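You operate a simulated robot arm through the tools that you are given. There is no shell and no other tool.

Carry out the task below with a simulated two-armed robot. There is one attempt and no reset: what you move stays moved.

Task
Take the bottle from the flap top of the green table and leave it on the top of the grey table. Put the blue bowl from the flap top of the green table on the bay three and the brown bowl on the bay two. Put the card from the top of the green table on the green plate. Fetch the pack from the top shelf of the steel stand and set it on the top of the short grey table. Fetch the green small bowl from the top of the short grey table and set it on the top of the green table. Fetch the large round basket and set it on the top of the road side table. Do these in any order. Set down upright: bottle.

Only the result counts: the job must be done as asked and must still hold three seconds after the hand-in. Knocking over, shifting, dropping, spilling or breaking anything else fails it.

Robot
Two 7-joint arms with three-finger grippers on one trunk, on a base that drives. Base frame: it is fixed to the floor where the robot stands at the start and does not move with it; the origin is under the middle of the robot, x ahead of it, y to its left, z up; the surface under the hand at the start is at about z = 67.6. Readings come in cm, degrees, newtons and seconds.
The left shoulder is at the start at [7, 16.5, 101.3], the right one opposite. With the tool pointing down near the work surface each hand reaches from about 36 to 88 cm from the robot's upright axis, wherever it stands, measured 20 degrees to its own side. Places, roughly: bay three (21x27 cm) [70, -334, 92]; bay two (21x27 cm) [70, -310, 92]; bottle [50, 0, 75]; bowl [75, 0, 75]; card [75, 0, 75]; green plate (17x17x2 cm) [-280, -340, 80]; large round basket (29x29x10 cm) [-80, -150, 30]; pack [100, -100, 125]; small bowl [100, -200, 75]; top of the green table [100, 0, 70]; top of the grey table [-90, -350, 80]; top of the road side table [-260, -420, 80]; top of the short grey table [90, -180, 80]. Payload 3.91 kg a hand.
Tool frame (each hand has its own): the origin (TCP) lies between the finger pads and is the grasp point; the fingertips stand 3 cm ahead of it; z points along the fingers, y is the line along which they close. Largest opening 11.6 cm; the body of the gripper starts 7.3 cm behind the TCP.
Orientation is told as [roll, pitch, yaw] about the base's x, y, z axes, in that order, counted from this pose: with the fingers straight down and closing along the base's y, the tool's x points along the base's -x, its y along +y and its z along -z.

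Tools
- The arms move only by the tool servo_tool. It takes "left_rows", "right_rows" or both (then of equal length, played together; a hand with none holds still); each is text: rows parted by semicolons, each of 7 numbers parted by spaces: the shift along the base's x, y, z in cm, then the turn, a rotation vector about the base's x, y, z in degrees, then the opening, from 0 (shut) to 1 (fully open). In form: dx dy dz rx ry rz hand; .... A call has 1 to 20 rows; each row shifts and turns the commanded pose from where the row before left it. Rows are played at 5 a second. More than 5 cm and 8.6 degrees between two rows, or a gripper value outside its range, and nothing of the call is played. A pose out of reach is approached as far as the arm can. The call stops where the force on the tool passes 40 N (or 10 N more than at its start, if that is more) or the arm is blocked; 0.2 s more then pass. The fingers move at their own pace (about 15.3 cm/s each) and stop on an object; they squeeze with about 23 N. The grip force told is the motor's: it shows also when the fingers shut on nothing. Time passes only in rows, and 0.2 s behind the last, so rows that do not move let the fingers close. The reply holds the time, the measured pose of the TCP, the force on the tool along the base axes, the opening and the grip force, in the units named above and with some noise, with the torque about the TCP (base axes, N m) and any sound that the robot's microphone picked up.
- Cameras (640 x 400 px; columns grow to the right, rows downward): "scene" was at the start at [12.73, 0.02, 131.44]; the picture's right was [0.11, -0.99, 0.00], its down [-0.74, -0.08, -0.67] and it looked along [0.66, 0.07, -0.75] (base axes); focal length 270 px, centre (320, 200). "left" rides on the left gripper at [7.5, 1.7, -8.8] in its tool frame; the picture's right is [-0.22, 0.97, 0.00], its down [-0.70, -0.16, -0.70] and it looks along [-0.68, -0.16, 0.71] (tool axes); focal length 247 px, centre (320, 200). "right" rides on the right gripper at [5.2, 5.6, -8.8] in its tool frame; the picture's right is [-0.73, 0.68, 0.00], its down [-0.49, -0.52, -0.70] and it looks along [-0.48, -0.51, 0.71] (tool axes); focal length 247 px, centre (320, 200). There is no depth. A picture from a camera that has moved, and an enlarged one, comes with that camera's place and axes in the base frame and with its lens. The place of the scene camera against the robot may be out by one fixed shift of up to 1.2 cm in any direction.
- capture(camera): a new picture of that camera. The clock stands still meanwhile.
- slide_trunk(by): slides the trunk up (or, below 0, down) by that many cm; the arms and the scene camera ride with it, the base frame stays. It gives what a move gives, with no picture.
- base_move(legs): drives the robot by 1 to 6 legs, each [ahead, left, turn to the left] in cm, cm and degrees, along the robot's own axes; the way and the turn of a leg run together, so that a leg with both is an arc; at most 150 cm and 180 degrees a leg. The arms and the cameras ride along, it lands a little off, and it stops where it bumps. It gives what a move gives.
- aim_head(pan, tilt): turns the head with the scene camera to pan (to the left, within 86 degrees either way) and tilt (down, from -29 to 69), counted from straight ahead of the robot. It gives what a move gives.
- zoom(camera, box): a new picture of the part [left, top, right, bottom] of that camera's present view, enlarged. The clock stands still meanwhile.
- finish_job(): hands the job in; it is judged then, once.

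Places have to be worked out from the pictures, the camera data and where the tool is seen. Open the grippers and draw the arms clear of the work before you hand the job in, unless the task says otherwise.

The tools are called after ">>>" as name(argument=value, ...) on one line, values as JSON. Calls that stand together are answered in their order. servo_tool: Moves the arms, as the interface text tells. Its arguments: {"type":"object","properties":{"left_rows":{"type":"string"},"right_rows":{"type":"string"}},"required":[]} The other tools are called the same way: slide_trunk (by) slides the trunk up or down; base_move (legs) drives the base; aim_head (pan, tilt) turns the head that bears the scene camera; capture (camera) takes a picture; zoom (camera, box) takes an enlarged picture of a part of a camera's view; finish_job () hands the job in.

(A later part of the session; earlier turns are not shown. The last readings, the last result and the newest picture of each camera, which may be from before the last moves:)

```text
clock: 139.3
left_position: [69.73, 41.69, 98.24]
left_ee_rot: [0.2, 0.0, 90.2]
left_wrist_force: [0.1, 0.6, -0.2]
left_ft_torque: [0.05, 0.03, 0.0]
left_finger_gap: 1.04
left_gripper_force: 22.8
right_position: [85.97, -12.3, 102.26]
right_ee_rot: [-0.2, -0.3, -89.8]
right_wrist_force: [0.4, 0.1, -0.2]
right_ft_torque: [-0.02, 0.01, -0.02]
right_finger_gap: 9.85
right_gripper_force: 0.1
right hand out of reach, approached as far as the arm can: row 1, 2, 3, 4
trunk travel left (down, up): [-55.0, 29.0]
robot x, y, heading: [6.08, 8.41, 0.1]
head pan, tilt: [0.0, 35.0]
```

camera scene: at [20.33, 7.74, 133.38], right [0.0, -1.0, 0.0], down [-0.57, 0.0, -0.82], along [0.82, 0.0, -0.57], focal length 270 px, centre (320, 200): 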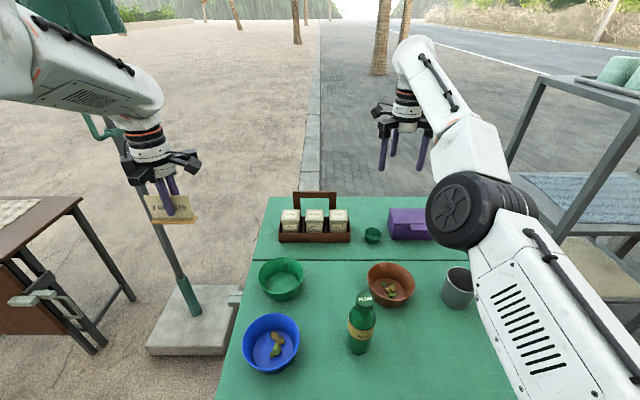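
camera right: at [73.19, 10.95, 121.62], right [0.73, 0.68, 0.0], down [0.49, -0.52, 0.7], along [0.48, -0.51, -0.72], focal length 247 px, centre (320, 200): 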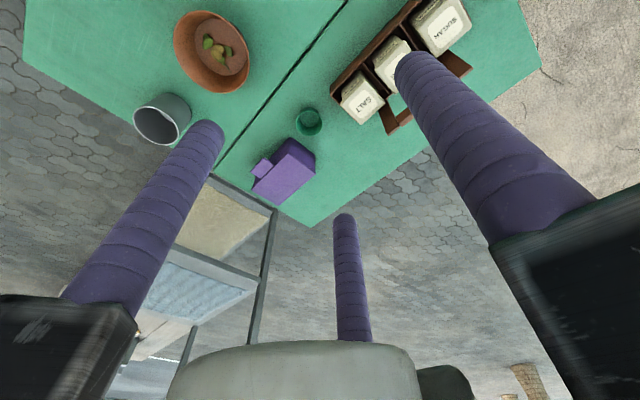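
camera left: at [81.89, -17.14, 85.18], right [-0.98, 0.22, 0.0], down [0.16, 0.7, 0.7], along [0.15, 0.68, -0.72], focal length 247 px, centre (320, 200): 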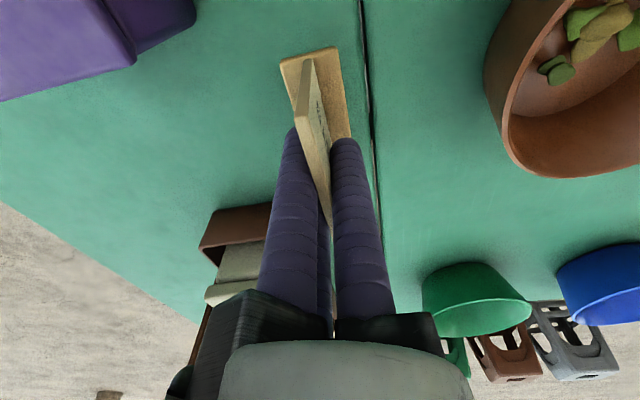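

The arm is stuck in a low-elbow branch. I'll move the base to open space between the table and the stand, at about (−20, −42), where I can exercise the right arm without danger.

>>> base_move(legs=[[-26, 0, 0], [0, -50, 0]])

>>> servo_tool(right_rows="0 0 1 0 0 8 0.85; 0 0 1 0 0 8 0.85; 0 0 1 0 0 8 0.85; 0 0 1 0 0 8 0.85; 0 0 1 0 0 8 0.85; 0 0 1 0 0 8 0.85; 0 0 1 0 0 8 0.85; 0 0 1 0 0 8 0.85; 0 0 1 0 0 8 0.85; 0 0 1 0 0 8 0.85; 0 0 1 0 0 8 0.85; 0 0 0 0 0 8 0.85; 0 0 0 0 0 8 0.85; 0 0 0 0 0 8 0.85")

>>> capture(camera="scene")

```text
clock: 143.7
left_position: [43.52, -7.69, 98.27]
left_ee_rot: [0.2, 0.0, 90.1]
left_wrist_force: [-0.4, 0.6, -0.1]
left_ft_torque: [-0.02, 0.04, 0.03]
left_finger_gap: 1.04
left_gripper_force: 22.9
right_position: [59.98, -62.01, 102.1]
right_ee_rot: [0.0, 0.0, -89.8]
right_wrist_force: [0.5, 0.6, 0.5]
right_ft_torque: [-0.02, 0.01, -0.03]
right_finger_gap: 9.84
right_gripper_force: 0.1
trunk travel left (down, up): [-55.0, 29.0]
robot x, y, heading: [-19.9, -41.13, -0.0]
head pan, tilt: [0.0, 35.0]
```

```text
clock: 146.7
left_position: [43.58, -7.93, 98.35]
left_ee_rot: [0.3, 0.0, 90.2]
left_wrist_force: [-0.5, -0.5, 0.5]
left_ft_torque: [0.02, 0.0, 0.01]
left_finger_gap: 1.04
left_gripper_force: 23.1
right_position: [56.8, -69.24, 110.65]
right_ee_rot: [-0.1, -0.1, 22.3]
right_wrist_force: [1.0, 0.5, 0.3]
right_ft_torque: [0.0, 0.01, -0.02]
right_finger_gap: 9.89
right_gripper_force: 0.0
right hand out of reach, approached as far as the arm can: row 2, 3, 4, 5, 6, 7, 8, 9, 10, 11
trunk travel left (down, up): [-55.0, 29.0]
robot x, y, heading: [-19.05, -41.17, 0.1]
head pan, tilt: [0.0, 35.0]
```

```text
taken
camera scene: at [-5.72, -42.04, 133.37], right [0.0, -1.0, 0.0], down [-0.57, 0.0, -0.82], along [0.82, 0.0, -0.57], focal length 270 px, centre (320, 200)
```

scene: 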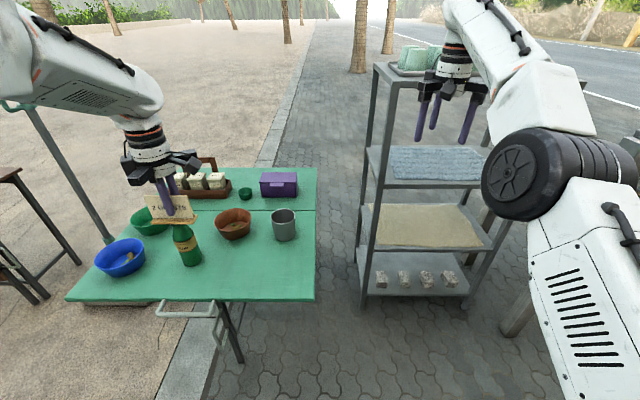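

The last rows were within reach and the elbow's wheel faces sideways again. Trying to retract now.

>>> servo_tool(right_rows="-2 0 0 0 0 0 0.85; -2 0 0 0 0 0 0.85; -2 0 0 0 0 0 0.85; -2 0 0 0 0 0 0.85; -2 0 0 0 0 0 0.85")

>>> capture(camera="scene")

```text
clock: 147.9
left_position: [43.51, -7.92, 98.24]
left_ee_rot: [0.1, 0.1, 90.2]
left_wrist_force: [0.0, -0.3, -0.8]
left_ft_torque: [-0.02, -0.01, 0.04]
left_finger_gap: 1.07
left_gripper_force: 23.8
right_position: [46.65, -69.22, 110.53]
right_ee_rot: [0.0, -0.3, 22.2]
right_wrist_force: [0.6, -0.3, -0.9]
right_ft_torque: [0.01, -0.02, 0.01]
right_finger_gap: 9.86
right_gripper_force: 0.0
trunk travel left (down, up): [-55.0, 29.0]
robot x, y, heading: [-19.55, -41.14, 0.6]
head pan, tilt: [0.0, 35.0]
```

```text
taken
camera scene: at [-5.82, -42.03, 133.38], right [0.0, -1.0, 0.0], down [-0.57, 0.0, -0.82], along [0.82, 0.0, -0.57], focal length 270 px, centre (320, 200)
```

scene: 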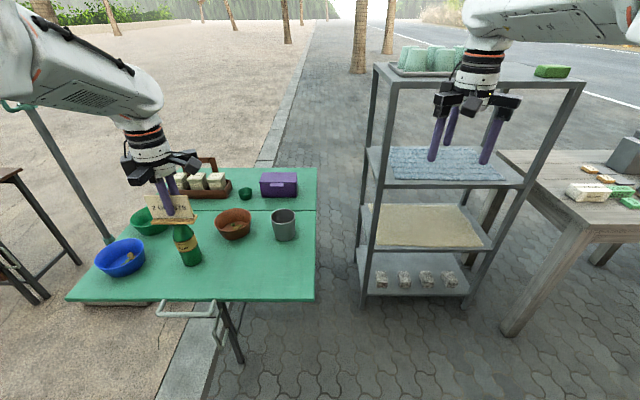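

The right arm is back to a good posture. I turn it to yaw 0, then drive to the bottle.

>>> servo_tool(right_rows="-2 2 -1 0 0 -7.4 0.85; -2 2 -1 0 0 -7.4 0.85; -2 2 -1 0 0 -7.4 0.85; -1 2 -2 0 0 0 0.85; -1 2 -2 0 0 0 0.85")

>>> base_move(legs=[[0, 55, 0], [18, 0, 0]])

>>> capture(camera="scene")

>>> capture(camera="right")

```text
clock: 149.1
left_position: [43.48, -7.75, 98.23]
left_ee_rot: [0.3, 0.0, 90.3]
left_wrist_force: [-1.1, -0.4, -0.3]
left_ft_torque: [-0.02, -0.02, 0.03]
left_finger_gap: 1.02
left_gripper_force: 23.2
right_position: [38.9, -59.26, 103.59]
right_ee_rot: [-0.1, -0.2, 0.0]
right_wrist_force: [0.6, 0.9, -1.3]
right_ft_torque: [-0.03, 0.04, -0.03]
right_finger_gap: 9.85
right_gripper_force: 0.0
trunk travel left (down, up): [-55.0, 29.0]
robot x, y, heading: [-19.39, -41.06, 0.1]
head pan, tilt: [0.0, 35.0]
```

```text
clock: 153.4
left_position: [62.23, 45.89, 98.35]
left_ee_rot: [0.3, 0.1, 89.4]
left_wrist_force: [0.0, 0.3, -1.1]
left_ft_torque: [0.0, 0.06, 0.01]
left_finger_gap: 1.06
left_gripper_force: 23.2
right_position: [56.89, -5.49, 103.54]
right_ee_rot: [-0.1, -0.2, -0.8]
right_wrist_force: [0.1, 1.3, -0.9]
right_ft_torque: [-0.02, 0.04, -0.02]
right_finger_gap: 9.84
right_gripper_force: 0.1
trunk travel left (down, up): [-55.0, 29.0]
robot x, y, heading: [-1.49, 13.38, -0.9]
head pan, tilt: [0.0, 35.0]
```

```text
taken
camera scene: at [12.44, 12.32, 133.38], right [-0.01, -1.0, 0.0], down [-0.57, 0.01, -0.82], along [0.82, -0.01, -0.57], focal length 270 px, centre (320, 200)
```

scene: 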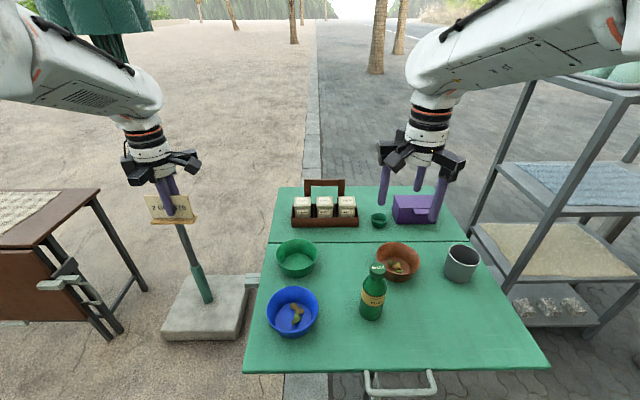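

```text
taken
camera right: at [51.75, 0.11, 112.39], right [0.74, 0.67, 0.0], down [0.48, -0.53, 0.7], along [0.47, -0.52, -0.71], focal length 247 px, centre (320, 200)
```

right: 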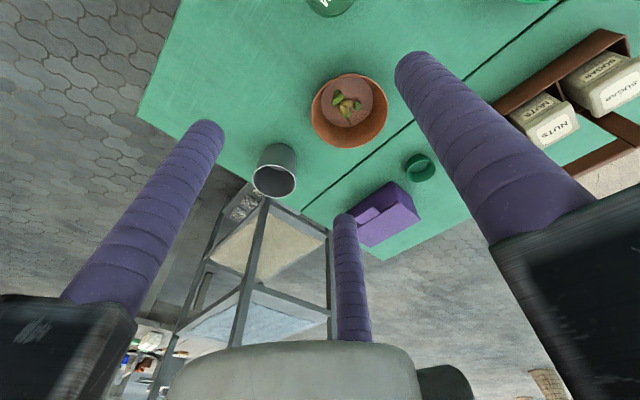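

The bottle's cap is just at the top of the wrist view, around (54, −1). I move the hand over it and look again.

>>> servo_tool(right_rows="-1.6 2.3 -2 0 0 0 0.85; -1.5 2.3 -2 0 0 0 0.85; 0 0 -2 0 0 0 0.85")

>>> capture(camera="right")

>>> zoom(camera="scene", box=[300, 200, 460, 330])

```text
clock: 154.2
left_position: [62.28, 45.71, 98.28]
left_ee_rot: [0.3, -0.1, 89.3]
left_wrist_force: [0.7, 0.7, -1.0]
left_ft_torque: [0.01, 0.01, 0.0]
left_finger_gap: 1.03
left_gripper_force: 22.9
right_position: [53.77, -1.05, 97.53]
right_ee_rot: [-0.1, 0.0, -0.9]
right_wrist_force: [0.4, 0.1, -0.3]
right_ft_torque: [0.0, -0.01, -0.01]
right_finger_gap: 9.87
right_gripper_force: 0.2
trunk travel left (down, up): [-55.0, 29.0]
robot x, y, heading: [-1.52, 13.38, -0.8]
head pan, tilt: [0.0, 35.0]
```

```text
taken
camera right: at [48.57, 4.78, 106.4], right [0.74, 0.67, 0.0], down [0.48, -0.53, 0.7], along [0.47, -0.52, -0.71], focal length 247 px, centre (320, 200)
```

right: 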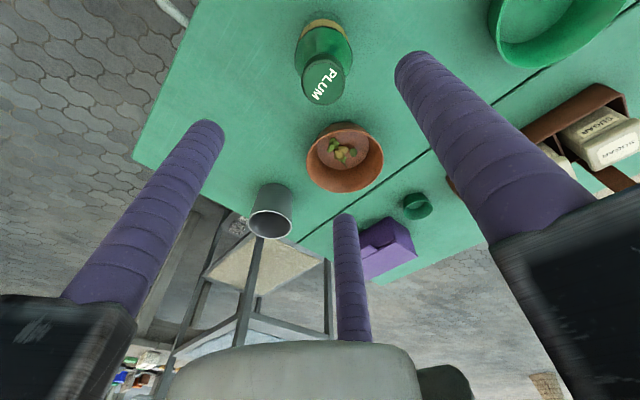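

```text
3.08 times, centred on (380, 265) of scene
camera zoom: at [12.45, 12.26, 133.37], right [-0.01, -1.0, 0.0], down [-0.57, 0.01, -0.82], along [0.82, -0.01, -0.57], focal length 832 px, centre (135, 0)
```

zoom: 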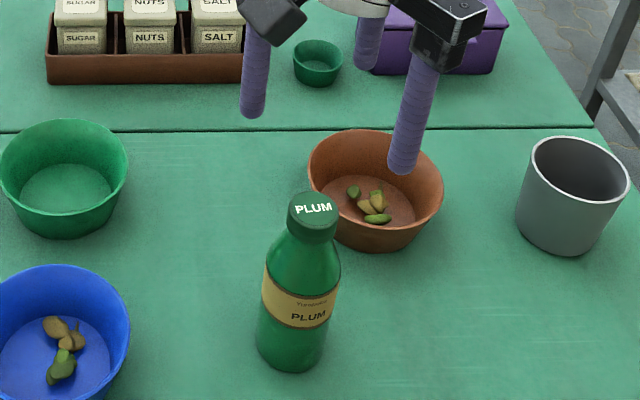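

The wrist view gives the bottle at (53.7, −0.2). I centre the hand and descend to TCP z 79, keeping the palm just above the cap.

>>> servo_tool(right_rows="-0.1 0.75 -3 0 0 0 0.85; 0 0 -4 0 0 0 0.85; 0 0 -4 0 0 0 0.85; 0 0 -3 0 0 0 0.85; 0 0 -2 0 0 0 0.85; 0 0 -1.5 0 0 0 0.85; 0 0 -1 0 0 0 0.85")

>>> capture(camera="right")

>>> zoom(camera="scene", box=[300, 200, 460, 330])

```text
clock: 155.8
left_position: [62.22, 45.74, 98.35]
left_ee_rot: [0.2, 0.1, 89.3]
left_wrist_force: [0.0, 0.1, 0.0]
left_ft_torque: [-0.03, 0.02, 0.03]
left_finger_gap: 1.01
left_gripper_force: 22.8
right_position: [53.71, -0.35, 79.04]
right_ee_rot: [-0.1, -0.1, -0.8]
right_wrist_force: [-0.1, 0.3, -0.9]
right_ft_torque: [0.01, -0.02, -0.01]
right_finger_gap: 9.85
right_gripper_force: 0.1
trunk travel left (down, up): [-55.0, 29.0]
robot x, y, heading: [-1.44, 13.44, -0.8]
head pan, tilt: [0.0, 35.0]
```

```text
taken
camera right: at [48.55, 5.45, 87.9], right [0.74, 0.67, 0.0], down [0.48, -0.53, 0.7], along [0.47, -0.52, -0.71], focal length 247 px, centre (320, 200)
```

right: 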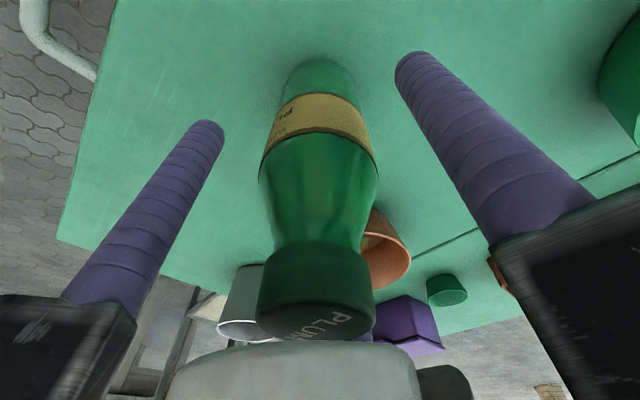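

```text
3.08 times, centred on (380, 265) of scene
camera zoom: at [12.41, 12.32, 133.38], right [-0.01, -1.0, 0.0], down [-0.57, 0.01, -0.82], along [0.82, -0.01, -0.57], focal length 832 px, centre (135, 0)
```

zoom: 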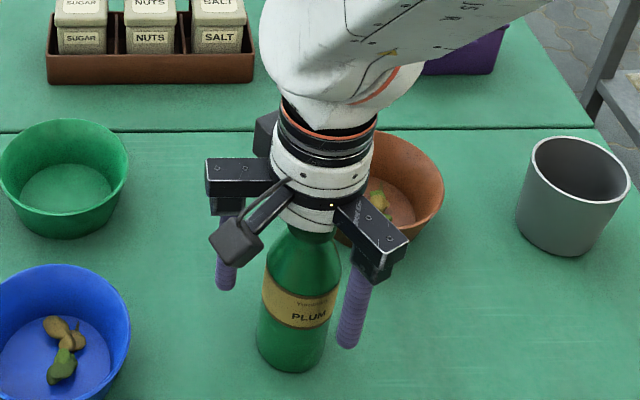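

The bottle is centred and the palm hasn't touched it. Closing on the upper body.

>>> servo_tool(right_rows="0 0 0 0 0 0 0.7; 0 0 0 0 0 0 0.58; 0 0 0 0 0 0 0.45; 0 0 0 0 0 0 0.3; 0 0 0 0 0 0 0.3")

>>> servo_tool(right_rows="0 0 1 0 0 0 0.3; 0 0 2 0 0 0 0.3; 0 0 3 0 0 0 0.3; 0 0 4 0 0 0 0.3; 0 0 4 0 0 0 0.3; 0 0 4 0 0 0 0.3")

>>> capture(camera="right")

>>> capture(camera="scene")

```text
clock: 157.0
left_position: [62.21, 45.85, 98.28]
left_ee_rot: [0.2, 0.1, 89.4]
left_wrist_force: [-0.1, -0.7, 0.3]
left_ft_torque: [0.0, -0.02, 0.03]
left_finger_gap: 1.06
left_gripper_force: 22.8
right_position: [53.62, -0.32, 79.19]
right_ee_rot: [-0.1, -0.3, -0.7]
right_wrist_force: [1.0, -1.2, 1.9]
right_ft_torque: [-0.01, -0.17, -0.03]
right_finger_gap: 5.67
right_gripper_force: 23.2
trunk travel left (down, up): [-55.0, 29.0]
robot x, y, heading: [-1.54, 13.3, -0.8]
head pan, tilt: [0.0, 35.0]
```

```text
clock: 158.4
left_position: [62.12, 45.78, 98.33]
left_ee_rot: [0.1, 0.1, 89.5]
left_wrist_force: [-0.9, 0.4, -0.7]
left_ft_torque: [-0.02, 0.0, 0.03]
left_finger_gap: 1.04
left_gripper_force: 23.4
right_position: [53.6, -0.21, 97.4]
right_ee_rot: [-0.1, -0.2, -0.8]
right_wrist_force: [0.6, -0.3, -3.2]
right_ft_torque: [-0.03, -0.04, 0.01]
right_finger_gap: 5.66
right_gripper_force: 22.8
trunk travel left (down, up): [-55.0, 29.0]
robot x, y, heading: [-1.36, 13.67, -0.7]
head pan, tilt: [0.0, 35.0]
```

```text
taken
camera right: at [48.34, 5.57, 106.11], right [0.74, 0.67, 0.0], down [0.48, -0.53, 0.7], along [0.47, -0.52, -0.71], focal length 247 px, centre (320, 200)
```

right: 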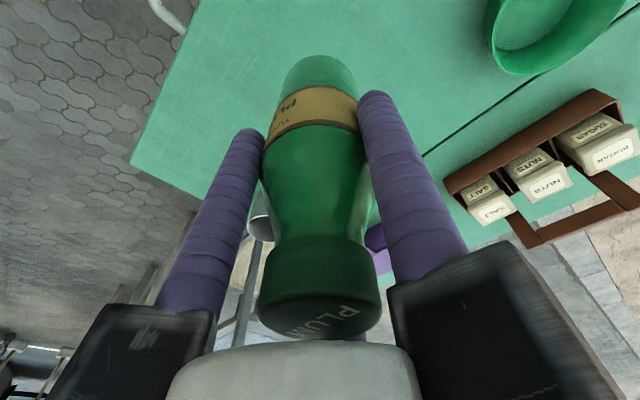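

```text
taken
camera scene: at [12.3, 12.32, 133.38], right [-0.01, -1.0, 0.0], down [-0.57, 0.01, -0.82], along [0.82, -0.01, -0.57], focal length 270 px, centre (320, 200)
```

scene: 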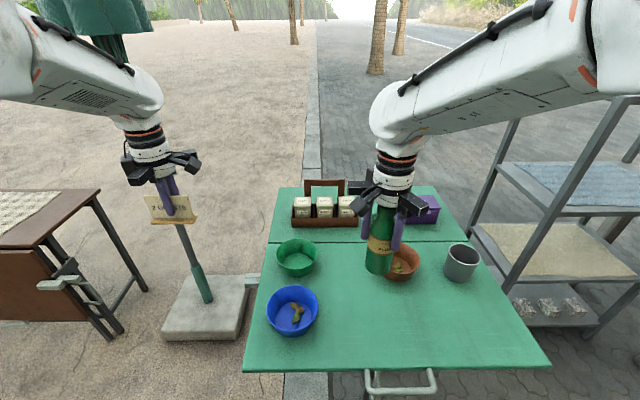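

The bottle is held firmly, with its bottom 11.5 cm below the TCP. I back off and drive down the corridor to the right toward the grey table, then look.

>>> base_move(legs=[[-19, 0, 0.7], [0, -140, 0], [0, -130, 0]])

>>> aim_head(pan=-60, tilt=25)

>>> capture(camera="scene")

>>> aim_head(pan=0, tilt=30)

>>> capture(camera="scene")

```text
clock: 172.7
left_position: [39.59, -224.6, 98.3]
left_ee_rot: [0.2, 0.1, 89.2]
left_wrist_force: [0.4, 0.3, -0.4]
left_ft_torque: [0.0, -0.03, 0.01]
left_finger_gap: 1.04
left_gripper_force: 22.7
right_position: [30.72, -270.57, 97.1]
right_ee_rot: [-0.1, -0.1, -1.0]
right_wrist_force: [-0.3, -0.3, -3.4]
right_ft_torque: [-0.03, 0.02, 0.0]
right_finger_gap: 5.65
right_gripper_force: 22.8
trunk travel left (down, up): [-55.0, 29.0]
robot x, y, heading: [-23.99, -256.66, -1.1]
head pan, tilt: [0.0, 35.0]
```

```text
clock: 174.0
left_position: [39.55, -224.5, 98.25]
left_ee_rot: [0.3, 0.1, 89.2]
left_wrist_force: [-0.6, 0.4, -0.5]
left_ft_torque: [0.01, 0.0, 0.0]
left_finger_gap: 1.02
left_gripper_force: 23.3
right_position: [30.76, -270.66, 97.16]
right_ee_rot: [-0.1, -0.1, -1.0]
right_wrist_force: [0.1, -0.1, -2.5]
right_ft_torque: [-0.03, 0.01, -0.01]
right_finger_gap: 5.65
right_gripper_force: 22.8
trunk travel left (down, up): [-55.0, 29.0]
robot x, y, heading: [-24.09, -257.06, -0.9]
head pan, tilt: [-60.0, 25.0]
```

```text
taken
camera scene: at [-14.67, -265.83, 134.95], right [-0.87, -0.49, 0.0], down [-0.21, 0.37, -0.91], along [0.44, -0.79, -0.42], focal length 270 px, centre (320, 200)
```

scene: 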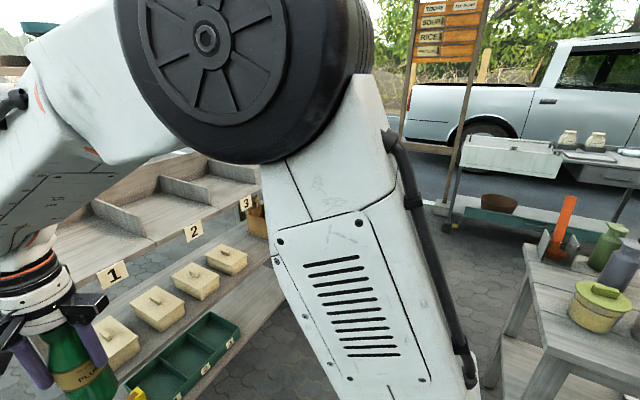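

```text
clock: 175.3
left_position: [39.68, -224.57, 98.44]
left_ee_rot: [0.2, 0.0, 89.1]
left_wrist_force: [-0.4, -0.3, -0.5]
left_ft_torque: [-0.02, -0.01, -0.02]
left_finger_gap: 1.03
left_gripper_force: 23.1
right_position: [30.88, -270.58, 97.12]
right_ee_rot: [-0.1, -0.1, -0.9]
right_wrist_force: [0.7, 0.2, -2.4]
right_ft_torque: [-0.02, 0.02, 0.04]
right_finger_gap: 5.64
right_gripper_force: 23.2
trunk travel left (down, up): [-55.0, 29.0]
robot x, y, heading: [-24.29, -256.65, -1.0]
head pan, tilt: [0.0, 30.0]
```

```text
taken
camera scene: at [-10.11, -257.94, 134.15], right [-0.02, -1.0, 0.0], down [-0.5, 0.01, -0.87], along [0.87, -0.02, -0.5], focal length 270 px, centre (320, 200)
```

scene: 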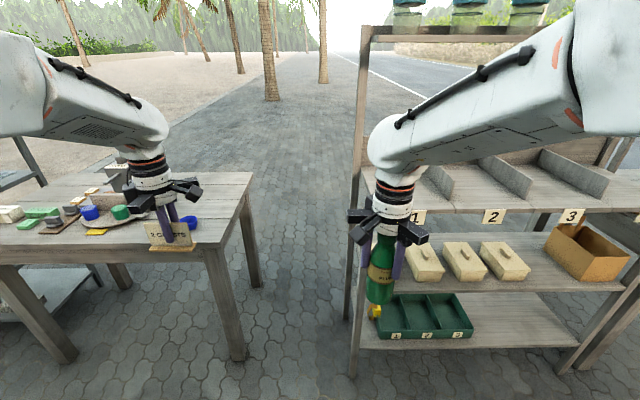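

The rack has bays 1, 2, 3 on the shelf at z≈92, with another shelf above at about z 136. The grey table is to my right; I bring the left hand in a little and turn the robot 90° to the right to face it.

>>> servo_tool(left_rows="0 -3 0 0 0 0 0; 0 -3 0 0 0 0 0; 0 -3 0 0 0 0 0; 0 -3 0 0 0 0 0")

>>> base_move(legs=[[-4, 0, 0], [0, 0, -45], [0, 0, -44]])

>>> aim_head(pan=0, tilt=25)

>>> capture(camera="scene")

```text
clock: 176.3
left_position: [39.52, -236.84, 98.19]
left_ee_rot: [0.2, 0.0, 89.1]
left_wrist_force: [0.5, -0.7, -0.7]
left_ft_torque: [0.02, -0.01, 0.0]
left_finger_gap: 1.05
left_gripper_force: 23.1
right_position: [30.81, -270.66, 97.15]
right_ee_rot: [0.0, 0.0, -1.0]
right_wrist_force: [-0.1, -0.4, -3.2]
right_ft_torque: [0.01, 0.01, -0.01]
right_finger_gap: 5.68
right_gripper_force: 22.9
trunk travel left (down, up): [-55.0, 29.0]
robot x, y, heading: [-23.98, -256.82, -0.8]
head pan, tilt: [0.0, 30.0]
```

```text
clock: 181.3
left_position: [-7.45, -320.34, 98.14]
left_ee_rot: [0.2, 0.2, -0.4]
left_wrist_force: [-0.3, 0.5, -0.1]
left_ft_torque: [0.01, 0.02, -0.01]
left_finger_gap: 1.03
left_gripper_force: 23.5
right_position: [-41.43, -311.87, 97.18]
right_ee_rot: [-0.1, -0.2, -90.6]
right_wrist_force: [-0.8, 0.9, -4.0]
right_ft_torque: [0.02, 0.0, 0.0]
right_finger_gap: 5.65
right_gripper_force: 23.3
trunk travel left (down, up): [-55.0, 29.0]
robot x, y, heading: [-28.0, -256.93, -90.4]
head pan, tilt: [0.0, 30.0]
```

```text
clock: 182.0
left_position: [-7.43, -320.36, 98.34]
left_ee_rot: [0.2, 0.2, -0.4]
left_wrist_force: [0.0, 0.4, -0.5]
left_ft_torque: [0.0, -0.03, -0.01]
left_finger_gap: 1.04
left_gripper_force: 23.0
right_position: [-41.46, -311.78, 97.15]
right_ee_rot: [-0.1, -0.2, -90.6]
right_wrist_force: [-0.1, -0.4, -2.4]
right_ft_torque: [-0.01, 0.01, -0.01]
right_finger_gap: 5.65
right_gripper_force: 23.4
trunk travel left (down, up): [-55.0, 29.0]
robot x, y, heading: [-28.38, -256.88, -90.3]
head pan, tilt: [0.0, 25.0]
```

```text
taken
camera scene: at [-28.34, -271.91, 134.95], right [-1.0, 0.01, 0.0], down [0.0, 0.42, -0.91], along [-0.01, -0.91, -0.42], focal length 270 px, centre (320, 200)
```

scene: 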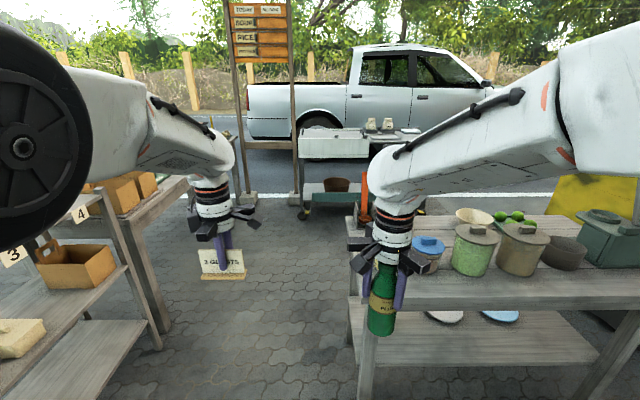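

Facing the grey table now. I look at its top with the head panned right.

>>> aim_head(pan=-25, tilt=35)

>>> capture(camera="scene")

>>> capture(camera="right")

```text
clock: 182.8
left_position: [-7.49, -320.21, 98.14]
left_ee_rot: [0.2, 0.1, -0.4]
left_wrist_force: [-0.6, 0.6, 0.0]
left_ft_torque: [0.0, -0.02, 0.0]
left_finger_gap: 1.04
left_gripper_force: 22.9
right_position: [-41.39, -311.82, 97.15]
right_ee_rot: [-0.1, 0.0, -90.6]
right_wrist_force: [-1.1, 0.0, -4.0]
right_ft_torque: [0.0, -0.04, -0.04]
right_finger_gap: 5.7
right_gripper_force: 23.1
trunk travel left (down, up): [-55.0, 29.0]
robot x, y, heading: [-28.09, -256.73, -90.4]
head pan, tilt: [-25.0, 35.0]
```

```text
taken
camera scene: at [-32.04, -270.64, 133.38], right [-0.9, 0.43, 0.0], down [0.25, 0.52, -0.82], along [-0.35, -0.74, -0.57], focal length 270 px, centre (320, 200)
```

scene: 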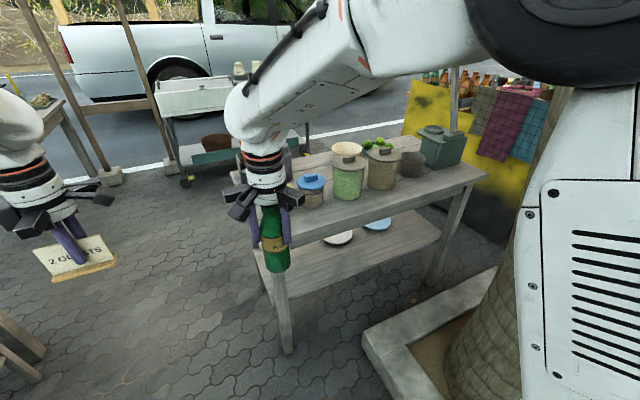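

```text
taken
camera right: at [-35.72, -306.54, 106.01], right [0.67, -0.74, 0.0], down [-0.53, -0.48, 0.7], along [-0.52, -0.47, -0.71], focal length 247 px, centre (320, 200)
```

right: 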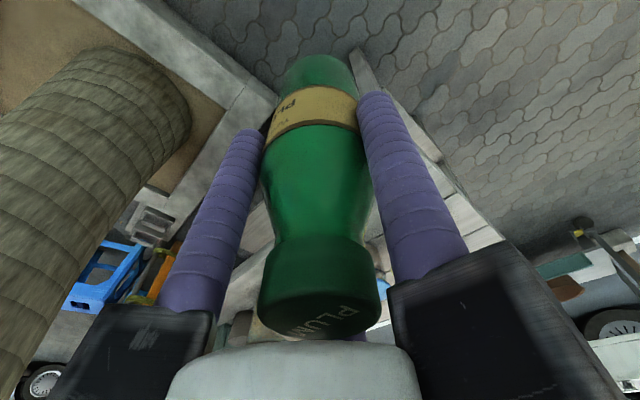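

The hand hides the table's left end. I strafe left (toward +x) about 22 cm for a better view.

>>> base_move(legs=[[0, 22, 0]])

>>> aim_head(pan=-35, tilt=30)

>>> capture(camera="scene")

>>> aim_head(pan=-10, tilt=30)

>>> capture(camera="scene")

```text
clock: 184.6
left_position: [15.46, -320.28, 98.24]
left_ee_rot: [0.2, 0.2, -0.2]
left_wrist_force: [0.9, -0.9, -0.9]
left_ft_torque: [-0.01, -0.02, -0.03]
left_finger_gap: 1.04
left_gripper_force: 23.0
right_position: [-18.75, -311.98, 97.27]
right_ee_rot: [-0.2, -0.1, -90.3]
right_wrist_force: [-0.5, -0.4, -4.0]
right_ft_torque: [0.02, -0.03, 0.0]
right_finger_gap: 5.67
right_gripper_force: 23.1
trunk travel left (down, up): [-55.0, 29.0]
robot x, y, heading: [-5.66, -256.74, -90.7]
head pan, tilt: [-25.0, 35.0]
```

```text
clock: 185.3
left_position: [15.35, -320.3, 98.33]
left_ee_rot: [0.1, 0.2, -0.2]
left_wrist_force: [0.1, 0.0, -0.1]
left_ft_torque: [0.0, -0.01, 0.01]
left_finger_gap: 1.04
left_gripper_force: 22.6
right_position: [-18.61, -311.97, 96.99]
right_ee_rot: [0.0, -0.1, -90.3]
right_wrist_force: [0.9, 0.1, -3.1]
right_ft_torque: [-0.02, 0.02, 0.02]
right_finger_gap: 5.65
right_gripper_force: 23.2
trunk travel left (down, up): [-55.0, 29.0]
robot x, y, heading: [-5.41, -257.1, -90.3]
head pan, tilt: [-35.0, 30.0]
```

```text
taken
camera scene: at [-10.95, -270.24, 134.15], right [-0.82, 0.58, 0.0], down [0.29, 0.41, -0.87], along [-0.5, -0.71, -0.5], focal length 270 px, centre (320, 200)
```

scene: 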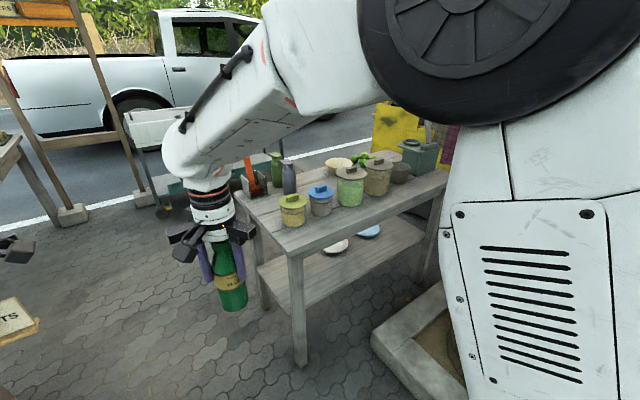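

```text
clock: 186.2
left_position: [15.35, -320.32, 98.24]
left_ee_rot: [0.2, 0.1, -0.1]
left_wrist_force: [-0.1, 0.2, 0.2]
left_ft_torque: [-0.02, -0.02, -0.03]
left_finger_gap: 1.06
left_gripper_force: 23.6
right_position: [-18.68, -312.08, 97.24]
right_ee_rot: [-0.1, -0.1, -90.2]
right_wrist_force: [0.0, 0.0, -2.7]
right_ft_torque: [0.0, -0.01, -0.03]
right_finger_gap: 5.66
right_gripper_force: 23.0
trunk travel left (down, up): [-55.0, 29.0]
robot x, y, heading: [-5.2, -257.05, -90.6]
head pan, tilt: [-10.0, 30.0]
```

```text
taken
camera scene: at [-7.34, -271.75, 134.15], right [-0.98, 0.18, 0.0], down [0.09, 0.49, -0.87], along [-0.15, -0.85, -0.5], focal length 270 px, centre (320, 200)
```

scene: 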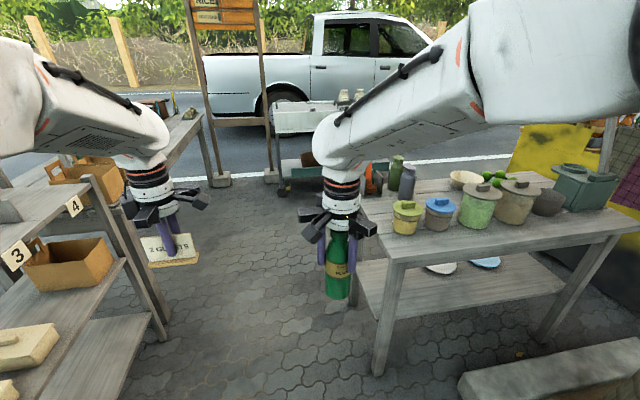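

Zooming on the grey table's left part to find free space.

>>> zoom(camera="scene", box=[340, 130, 580, 290])

```text
2.50 times, centred on (460, 210) of scene
camera zoom: at [-7.34, -271.75, 134.15], right [-0.98, 0.18, 0.0], down [0.09, 0.49, -0.87], along [-0.15, -0.85, -0.5], focal length 676 px, centre (-30, 175)
```

zoom: 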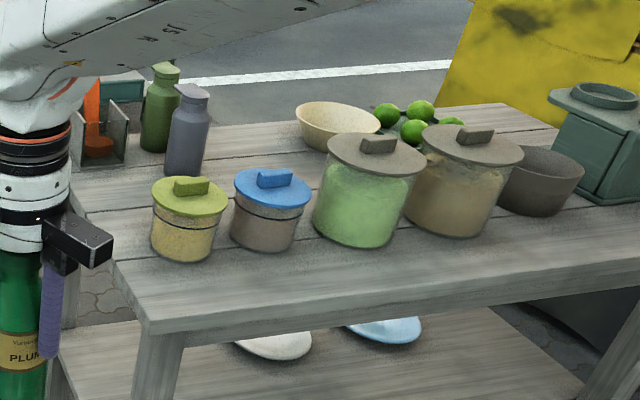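

Jars stand in a row about 10 cm behind the front edge (y≈−325). There is a free spot for the bottle at about (−52, −330), in front of the gap between the yellow- and blue-lidded jars. I raise the bottle and drive the base to (−28, −268).

>>> servo_tool(right_rows="0 0 3 0 0 0 0.3; 0 0 3 0 0 0 0.3; 0 0 2 0 0 0 0.3")

>>> base_move(legs=[[0, -22.5, 0.5], [11, 0, 0]])

>>> aim_head(pan=-10, tilt=40)

>>> capture(camera="scene")

>>> capture(camera="right")

```text
clock: 187.0
left_position: [15.36, -320.38, 98.24]
left_ee_rot: [0.2, 0.2, -0.3]
left_wrist_force: [0.3, 0.4, -1.2]
left_ft_torque: [-0.02, 0.01, 0.0]
left_finger_gap: 1.05
left_gripper_force: 22.9
right_position: [-18.71, -312.16, 105.27]
right_ee_rot: [0.0, -0.1, -90.2]
right_wrist_force: [0.1, 0.1, -3.7]
right_ft_torque: [-0.02, 0.03, -0.01]
right_finger_gap: 5.67
right_gripper_force: 22.8
trunk travel left (down, up): [-55.0, 29.0]
robot x, y, heading: [-5.51, -256.92, -90.5]
head pan, tilt: [-10.0, 30.0]
```

```text
clock: 189.5
left_position: [-6.56, -331.43, 98.18]
left_ee_rot: [0.2, 0.1, 0.3]
left_wrist_force: [-0.6, -0.5, -0.9]
left_ft_torque: [0.0, 0.02, -0.03]
left_finger_gap: 1.06
left_gripper_force: 22.7
right_position: [-40.58, -323.29, 105.09]
right_ee_rot: [-0.1, -0.1, -89.9]
right_wrist_force: [0.4, -0.1, -3.4]
right_ft_torque: [0.01, -0.04, 0.01]
right_finger_gap: 5.64
right_gripper_force: 22.7
trunk travel left (down, up): [-55.0, 29.0]
robot x, y, heading: [-27.72, -268.17, -89.9]
head pan, tilt: [-10.0, 30.0]
```

```text
clock: 190.2
left_position: [-6.61, -331.4, 98.18]
left_ee_rot: [0.2, 0.1, 0.2]
left_wrist_force: [-0.2, -0.8, -0.8]
left_ft_torque: [0.02, 0.04, -0.02]
left_finger_gap: 1.03
left_gripper_force: 23.0
right_position: [-40.65, -323.35, 105.16]
right_ee_rot: [0.0, -0.1, -89.8]
right_wrist_force: [0.4, 0.0, -3.4]
right_ft_torque: [0.01, 0.01, 0.01]
right_finger_gap: 5.69
right_gripper_force: 22.5
trunk travel left (down, up): [-55.0, 29.0]
robot x, y, heading: [-27.66, -268.23, -89.6]
head pan, tilt: [-10.0, 40.0]
```

```text
taken
camera scene: at [-29.49, -282.47, 132.62], right [-0.99, 0.17, 0.0], down [0.11, 0.63, -0.77], along [-0.13, -0.75, -0.64], focal length 270 px, centre (320, 200)
```

scene: 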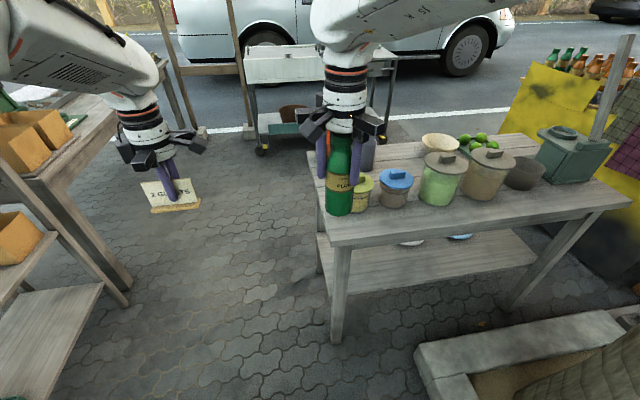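

```text
taken
camera right: at [-34.98, -318.01, 114.05], right [0.68, -0.73, 0.0], down [-0.52, -0.49, 0.7], along [-0.51, -0.48, -0.71], focal length 247 px, centre (320, 200)
```

right: 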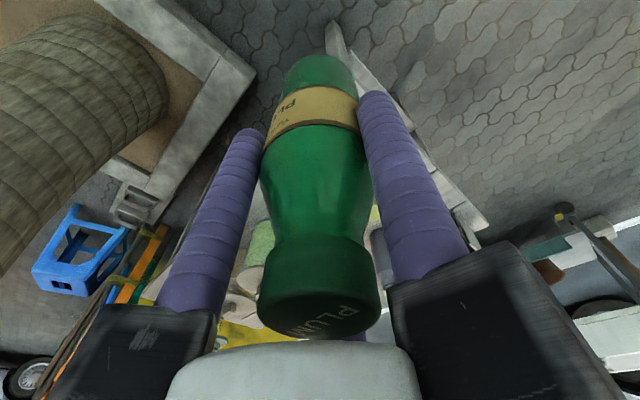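

Zooming again on the grey table from this closer place.

>>> zoom(camera="scene", box=[300, 120, 500, 270])

```text
2.67 times, centred on (400, 195) of scene
camera zoom: at [-29.49, -282.47, 132.62], right [-0.99, 0.17, 0.0], down [0.11, 0.63, -0.77], along [-0.13, -0.75, -0.64], focal length 721 px, centre (107, 213)
```

zoom: 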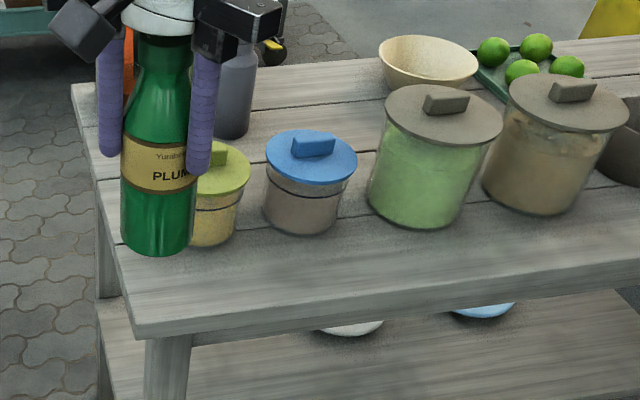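

Recomputing from both views, the table top is nearer z≈77, its front edge at y≈−328 and the jars' fronts at y≈−340. I move the bottle to (−55, −334) and lower it toward TCP z≈90.

>>> servo_tool(right_rows="-3.6 -2.7 0 0 0 0 0.3; -3.6 -2.7 0 0 0 0 0.3; -3.6 -2.7 0 0 0 0 0.3; -3.6 -2.6 0 0 0 0 0.3; 0 0 -3 0 0 0 0.3; 0 0 -3 0 0 0 0.3; 0 0 -3 0 0 0 0.3")

>>> aim_head(pan=-25, tilt=40)

>>> zoom(camera="scene", box=[220, 120, 480, 300])

>>> capture(camera="right")

```text
clock: 191.8
left_position: [-6.56, -331.48, 98.25]
left_ee_rot: [0.1, 0.0, 0.2]
left_wrist_force: [1.0, 0.1, 0.2]
left_ft_torque: [-0.02, 0.01, 0.02]
left_finger_gap: 1.02
left_gripper_force: 23.1
right_position: [-55.03, -334.08, 96.17]
right_ee_rot: [-0.1, -0.1, -90.0]
right_wrist_force: [0.4, -0.1, -3.6]
right_ft_torque: [0.0, 0.05, -0.01]
right_finger_gap: 5.7
right_gripper_force: 22.7
trunk travel left (down, up): [-55.0, 29.0]
robot x, y, heading: [-27.97, -268.09, -89.7]
head pan, tilt: [-10.0, 40.0]
```

```text
clock: 192.6
left_position: [-6.45, -331.52, 98.29]
left_ee_rot: [0.1, 0.0, 0.2]
left_wrist_force: [-0.4, 0.6, -0.8]
left_ft_torque: [-0.07, 0.01, 0.02]
left_finger_gap: 1.05
left_gripper_force: 22.8
right_position: [-55.04, -333.99, 96.32]
right_ee_rot: [-0.1, -0.1, -89.9]
right_wrist_force: [0.3, -0.4, -3.7]
right_ft_torque: [0.0, 0.0, -0.02]
right_finger_gap: 5.66
right_gripper_force: 22.6
trunk travel left (down, up): [-55.0, 29.0]
robot x, y, heading: [-28.07, -267.57, -89.6]
head pan, tilt: [-25.0, 40.0]
```

```text
2.22 times, centred on (350, 210) of scene
camera zoom: at [-31.62, -281.8, 132.62], right [-0.91, 0.42, 0.0], down [0.27, 0.58, -0.77], along [-0.32, -0.69, -0.64], focal length 601 px, centre (253, 178)
```

zoom: 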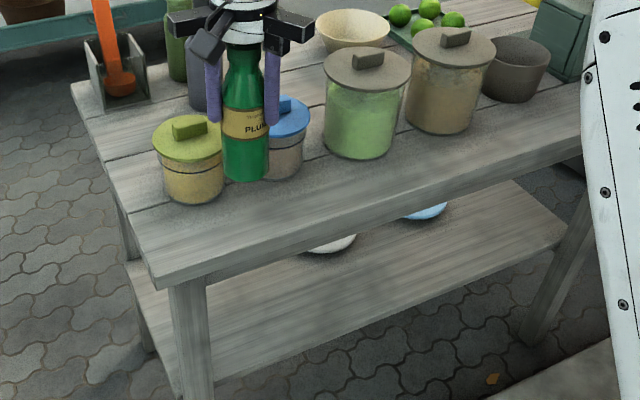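

```text
taken
camera right: at [-49.37, -328.71, 105.07], right [0.68, -0.73, 0.0], down [-0.52, -0.49, 0.7], along [-0.51, -0.48, -0.71], focal length 247 px, centre (320, 200)
```

right: 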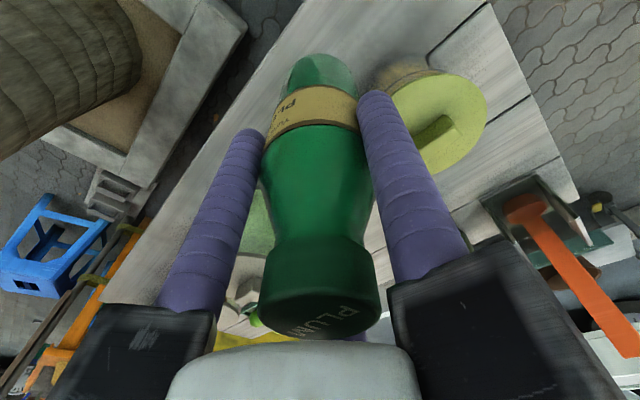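

Cross-checking with the wrist camera, the top is at z≈79.5 and the jars are nearer than thought (fronts at y≈−337). I shift the bottle to (−52.3, −331.3), where the finger clears the jars when opening, and lower it slowly.

>>> servo_tool(right_rows="1.4 1.4 0 0 0 0 0.3; 1.3 1.3 -1 0 0 0 0.3; 0 0 -1.5 0 0 0 0.3; 0 0 -0.6 0 0 0 0.3; 0 0 -0.5 0 0 0 0.3; 0 0 -0.5 0 0 0 0.3")

>>> zoom(camera="scene", box=[220, 120, 480, 300])

```text
clock: 194.0
left_position: [-6.52, -331.39, 98.31]
left_ee_rot: [0.3, 0.1, 0.2]
left_wrist_force: [0.3, -0.1, 0.0]
left_ft_torque: [0.01, 0.03, 0.01]
left_finger_gap: 1.06
left_gripper_force: 23.4
right_position: [-52.28, -331.39, 92.08]
right_ee_rot: [-0.1, -0.1, -89.8]
right_wrist_force: [0.4, 1.1, -2.6]
right_ft_torque: [0.02, 0.01, -0.03]
right_finger_gap: 5.66
right_gripper_force: 23.1
trunk travel left (down, up): [-55.0, 29.0]
robot x, y, heading: [-27.89, -268.12, -89.9]
head pan, tilt: [-25.0, 40.0]
```

```text
2.22 times, centred on (350, 210) of scene
camera zoom: at [-31.62, -281.81, 132.62], right [-0.91, 0.42, 0.0], down [0.27, 0.58, -0.77], along [-0.32, -0.69, -0.64], focal length 601 px, centre (253, 178)
```

zoom: 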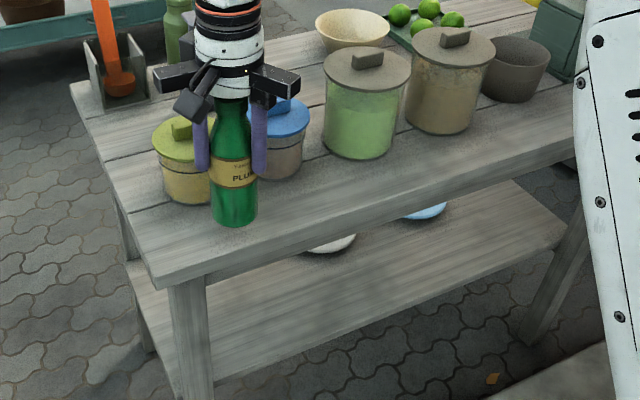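

The bottle is about to touch. Lowering in small steps until contact.

>>> servo_tool(right_rows="0 0 -0.4 0 0 0 0.3; 0 0 -0.4 0 0 0 0.3")

```text
clock: 194.6
left_position: [-6.51, -331.49, 98.27]
left_ee_rot: [0.1, 0.0, 0.3]
left_wrist_force: [0.3, 0.4, -0.5]
left_ft_torque: [-0.01, -0.01, 0.0]
left_finger_gap: 1.02
left_gripper_force: 22.9
right_position: [-52.32, -331.21, 91.35]
right_ee_rot: [-0.1, -0.1, -90.1]
right_wrist_force: [0.0, 1.1, -3.5]
right_ft_torque: [0.01, 0.0, 0.0]
right_finger_gap: 5.67
right_gripper_force: 22.7
trunk travel left (down, up): [-55.0, 29.0]
robot x, y, heading: [-28.03, -267.97, -90.0]
head pan, tilt: [-25.0, 40.0]
```

Still hanging (−3.5 N); continuing.

>>> servo_tool(right_rows="0 0 -0.4 0 0 0 0.3; 0 0 -0.4 0 0 0 0.3")

```text
clock: 195.2
left_position: [-6.68, -331.41, 98.12]
left_ee_rot: [0.2, 0.1, 0.1]
left_wrist_force: [-0.4, 0.1, 0.5]
left_ft_torque: [0.0, 0.03, -0.01]
left_finger_gap: 1.03
left_gripper_force: 23.1
right_position: [-52.34, -331.2, 90.5]
right_ee_rot: [-0.2, -0.2, -89.9]
right_wrist_force: [1.1, 0.7, -2.9]
right_ft_torque: [0.0, 0.02, -0.02]
right_finger_gap: 5.66
right_gripper_force: 22.8
trunk travel left (down, up): [-55.0, 29.0]
robot x, y, heading: [-28.15, -267.92, -89.6]
head pan, tilt: [-25.0, 40.0]
```

>>> servo_tool(right_rows="0 0 -0.4 0 0 0 0.3; 0 0 -0.4 0 0 0 0.3; 0 0 -0.3 0 0 0 0.3")

>>> zoom(camera="scene", box=[220, 120, 480, 300])

```text
clock: 196.0
left_position: [-6.51, -331.52, 98.24]
left_ee_rot: [0.1, 0.1, 0.3]
left_wrist_force: [-0.1, -0.3, 0.0]
left_ft_torque: [0.01, 0.0, -0.01]
left_finger_gap: 1.05
left_gripper_force: 22.5
right_position: [-52.35, -331.35, 89.37]
right_ee_rot: [-0.1, -0.1, -89.9]
right_wrist_force: [0.0, 0.4, -3.5]
right_ft_torque: [0.03, 0.03, 0.0]
right_finger_gap: 5.68
right_gripper_force: 23.1
trunk travel left (down, up): [-55.0, 29.0]
robot x, y, heading: [-27.88, -267.93, -89.8]
head pan, tilt: [-25.0, 40.0]
```

```text
2.22 times, centred on (350, 210) of scene
camera zoom: at [-31.62, -281.81, 132.62], right [-0.91, 0.42, 0.0], down [0.27, 0.58, -0.77], along [-0.32, -0.69, -0.64], focal length 601 px, centre (253, 178)
```

zoom: 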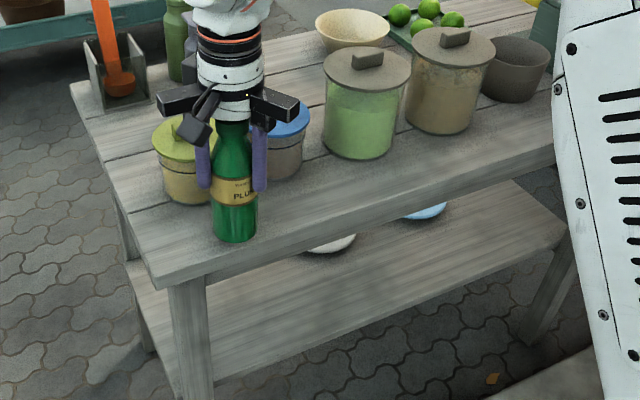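

The bottom is at about z 77.9 with no contact yet, so the top really is at ≈77 and the front edge at y≈−329. I shift the bottle 2.7 cm further in, then go on lowering.

>>> servo_tool(right_rows="-0.4 -1.4 0 0 0 0 0.3; -0.4 -1.3 0 0 0 0 0.3; 0 0 -0.3 0 0 0 0.3; 0 0 -0.3 0 0 0 0.3")

```text
clock: 197.0
left_position: [-6.58, -331.45, 98.15]
left_ee_rot: [0.2, 0.0, 0.2]
left_wrist_force: [-0.6, -1.2, -0.1]
left_ft_torque: [-0.01, 0.03, 0.0]
left_finger_gap: 1.02
left_gripper_force: 22.6
right_position: [-53.14, -333.96, 88.82]
right_ee_rot: [-0.1, -0.1, -89.9]
right_wrist_force: [0.2, -0.2, -3.0]
right_ft_torque: [0.04, 0.01, 0.0]
right_finger_gap: 5.63
right_gripper_force: 22.5
trunk travel left (down, up): [-55.0, 29.0]
robot x, y, heading: [-27.65, -268.13, -90.1]
head pan, tilt: [-25.0, 40.0]
```

>>> servo_tool(right_rows="0 0 -0.3 0 0 0 0.3; 0 0 -0.3 0 0 0 0.3; 0 0 -0.3 0 0 0 0.3")

>>> zoom(camera="scene", box=[260, 140, 420, 280])

```text
clock: 197.8
left_position: [-6.77, -331.49, 98.25]
left_ee_rot: [0.2, 0.1, 0.2]
left_wrist_force: [-0.1, -1.2, -0.5]
left_ft_torque: [0.03, -0.01, 0.04]
left_finger_gap: 1.07
left_gripper_force: 23.0
right_position: [-53.23, -333.98, 87.91]
right_ee_rot: [-0.1, -0.2, -89.9]
right_wrist_force: [0.6, 0.4, -2.3]
right_ft_torque: [-0.02, 0.01, 0.05]
right_finger_gap: 5.67
right_gripper_force: 22.8
trunk travel left (down, up): [-55.0, 29.0]
robot x, y, heading: [-28.05, -268.19, -89.8]
head pan, tilt: [-25.0, 40.0]
```

```text
2.86 times, centred on (340, 210) of scene
camera zoom: at [-31.62, -281.8, 132.62], right [-0.91, 0.42, 0.0], down [0.27, 0.58, -0.77], along [-0.32, -0.69, -0.64], focal length 772 px, centre (263, 171)
```

zoom: 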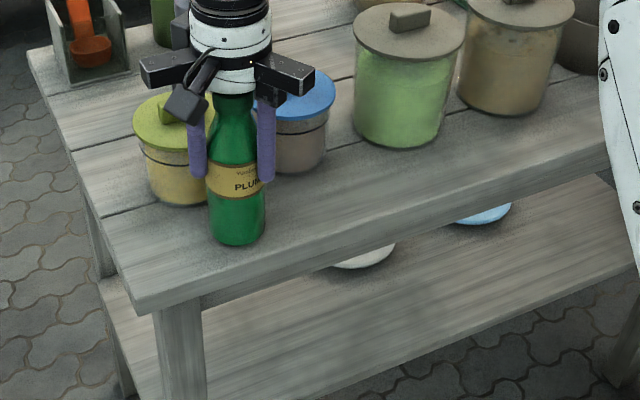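

Very near the surface now by the look of it. A few more small steps.

>>> servo_tool(right_rows="0 0 -0.3 0 0 0 0.3; 0 0 -0.3 0 0 0 0.3")

```text
clock: 198.4
left_position: [-6.49, -331.44, 98.16]
left_ee_rot: [0.1, 0.1, 0.3]
left_wrist_force: [-1.1, 0.0, 0.3]
left_ft_torque: [0.0, -0.01, 0.01]
left_finger_gap: 1.06
left_gripper_force: 22.7
right_position: [-53.12, -333.97, 87.41]
right_ee_rot: [-0.1, -0.2, -89.9]
right_wrist_force: [0.0, -0.2, 6.3]
right_ft_torque: [0.18, -0.15, -0.06]
right_finger_gap: 5.66
right_gripper_force: 22.7
trunk travel left (down, up): [-55.0, 29.0]
robot x, y, heading: [-27.34, -267.89, -89.9]
head pan, tilt: [-25.0, 40.0]
```

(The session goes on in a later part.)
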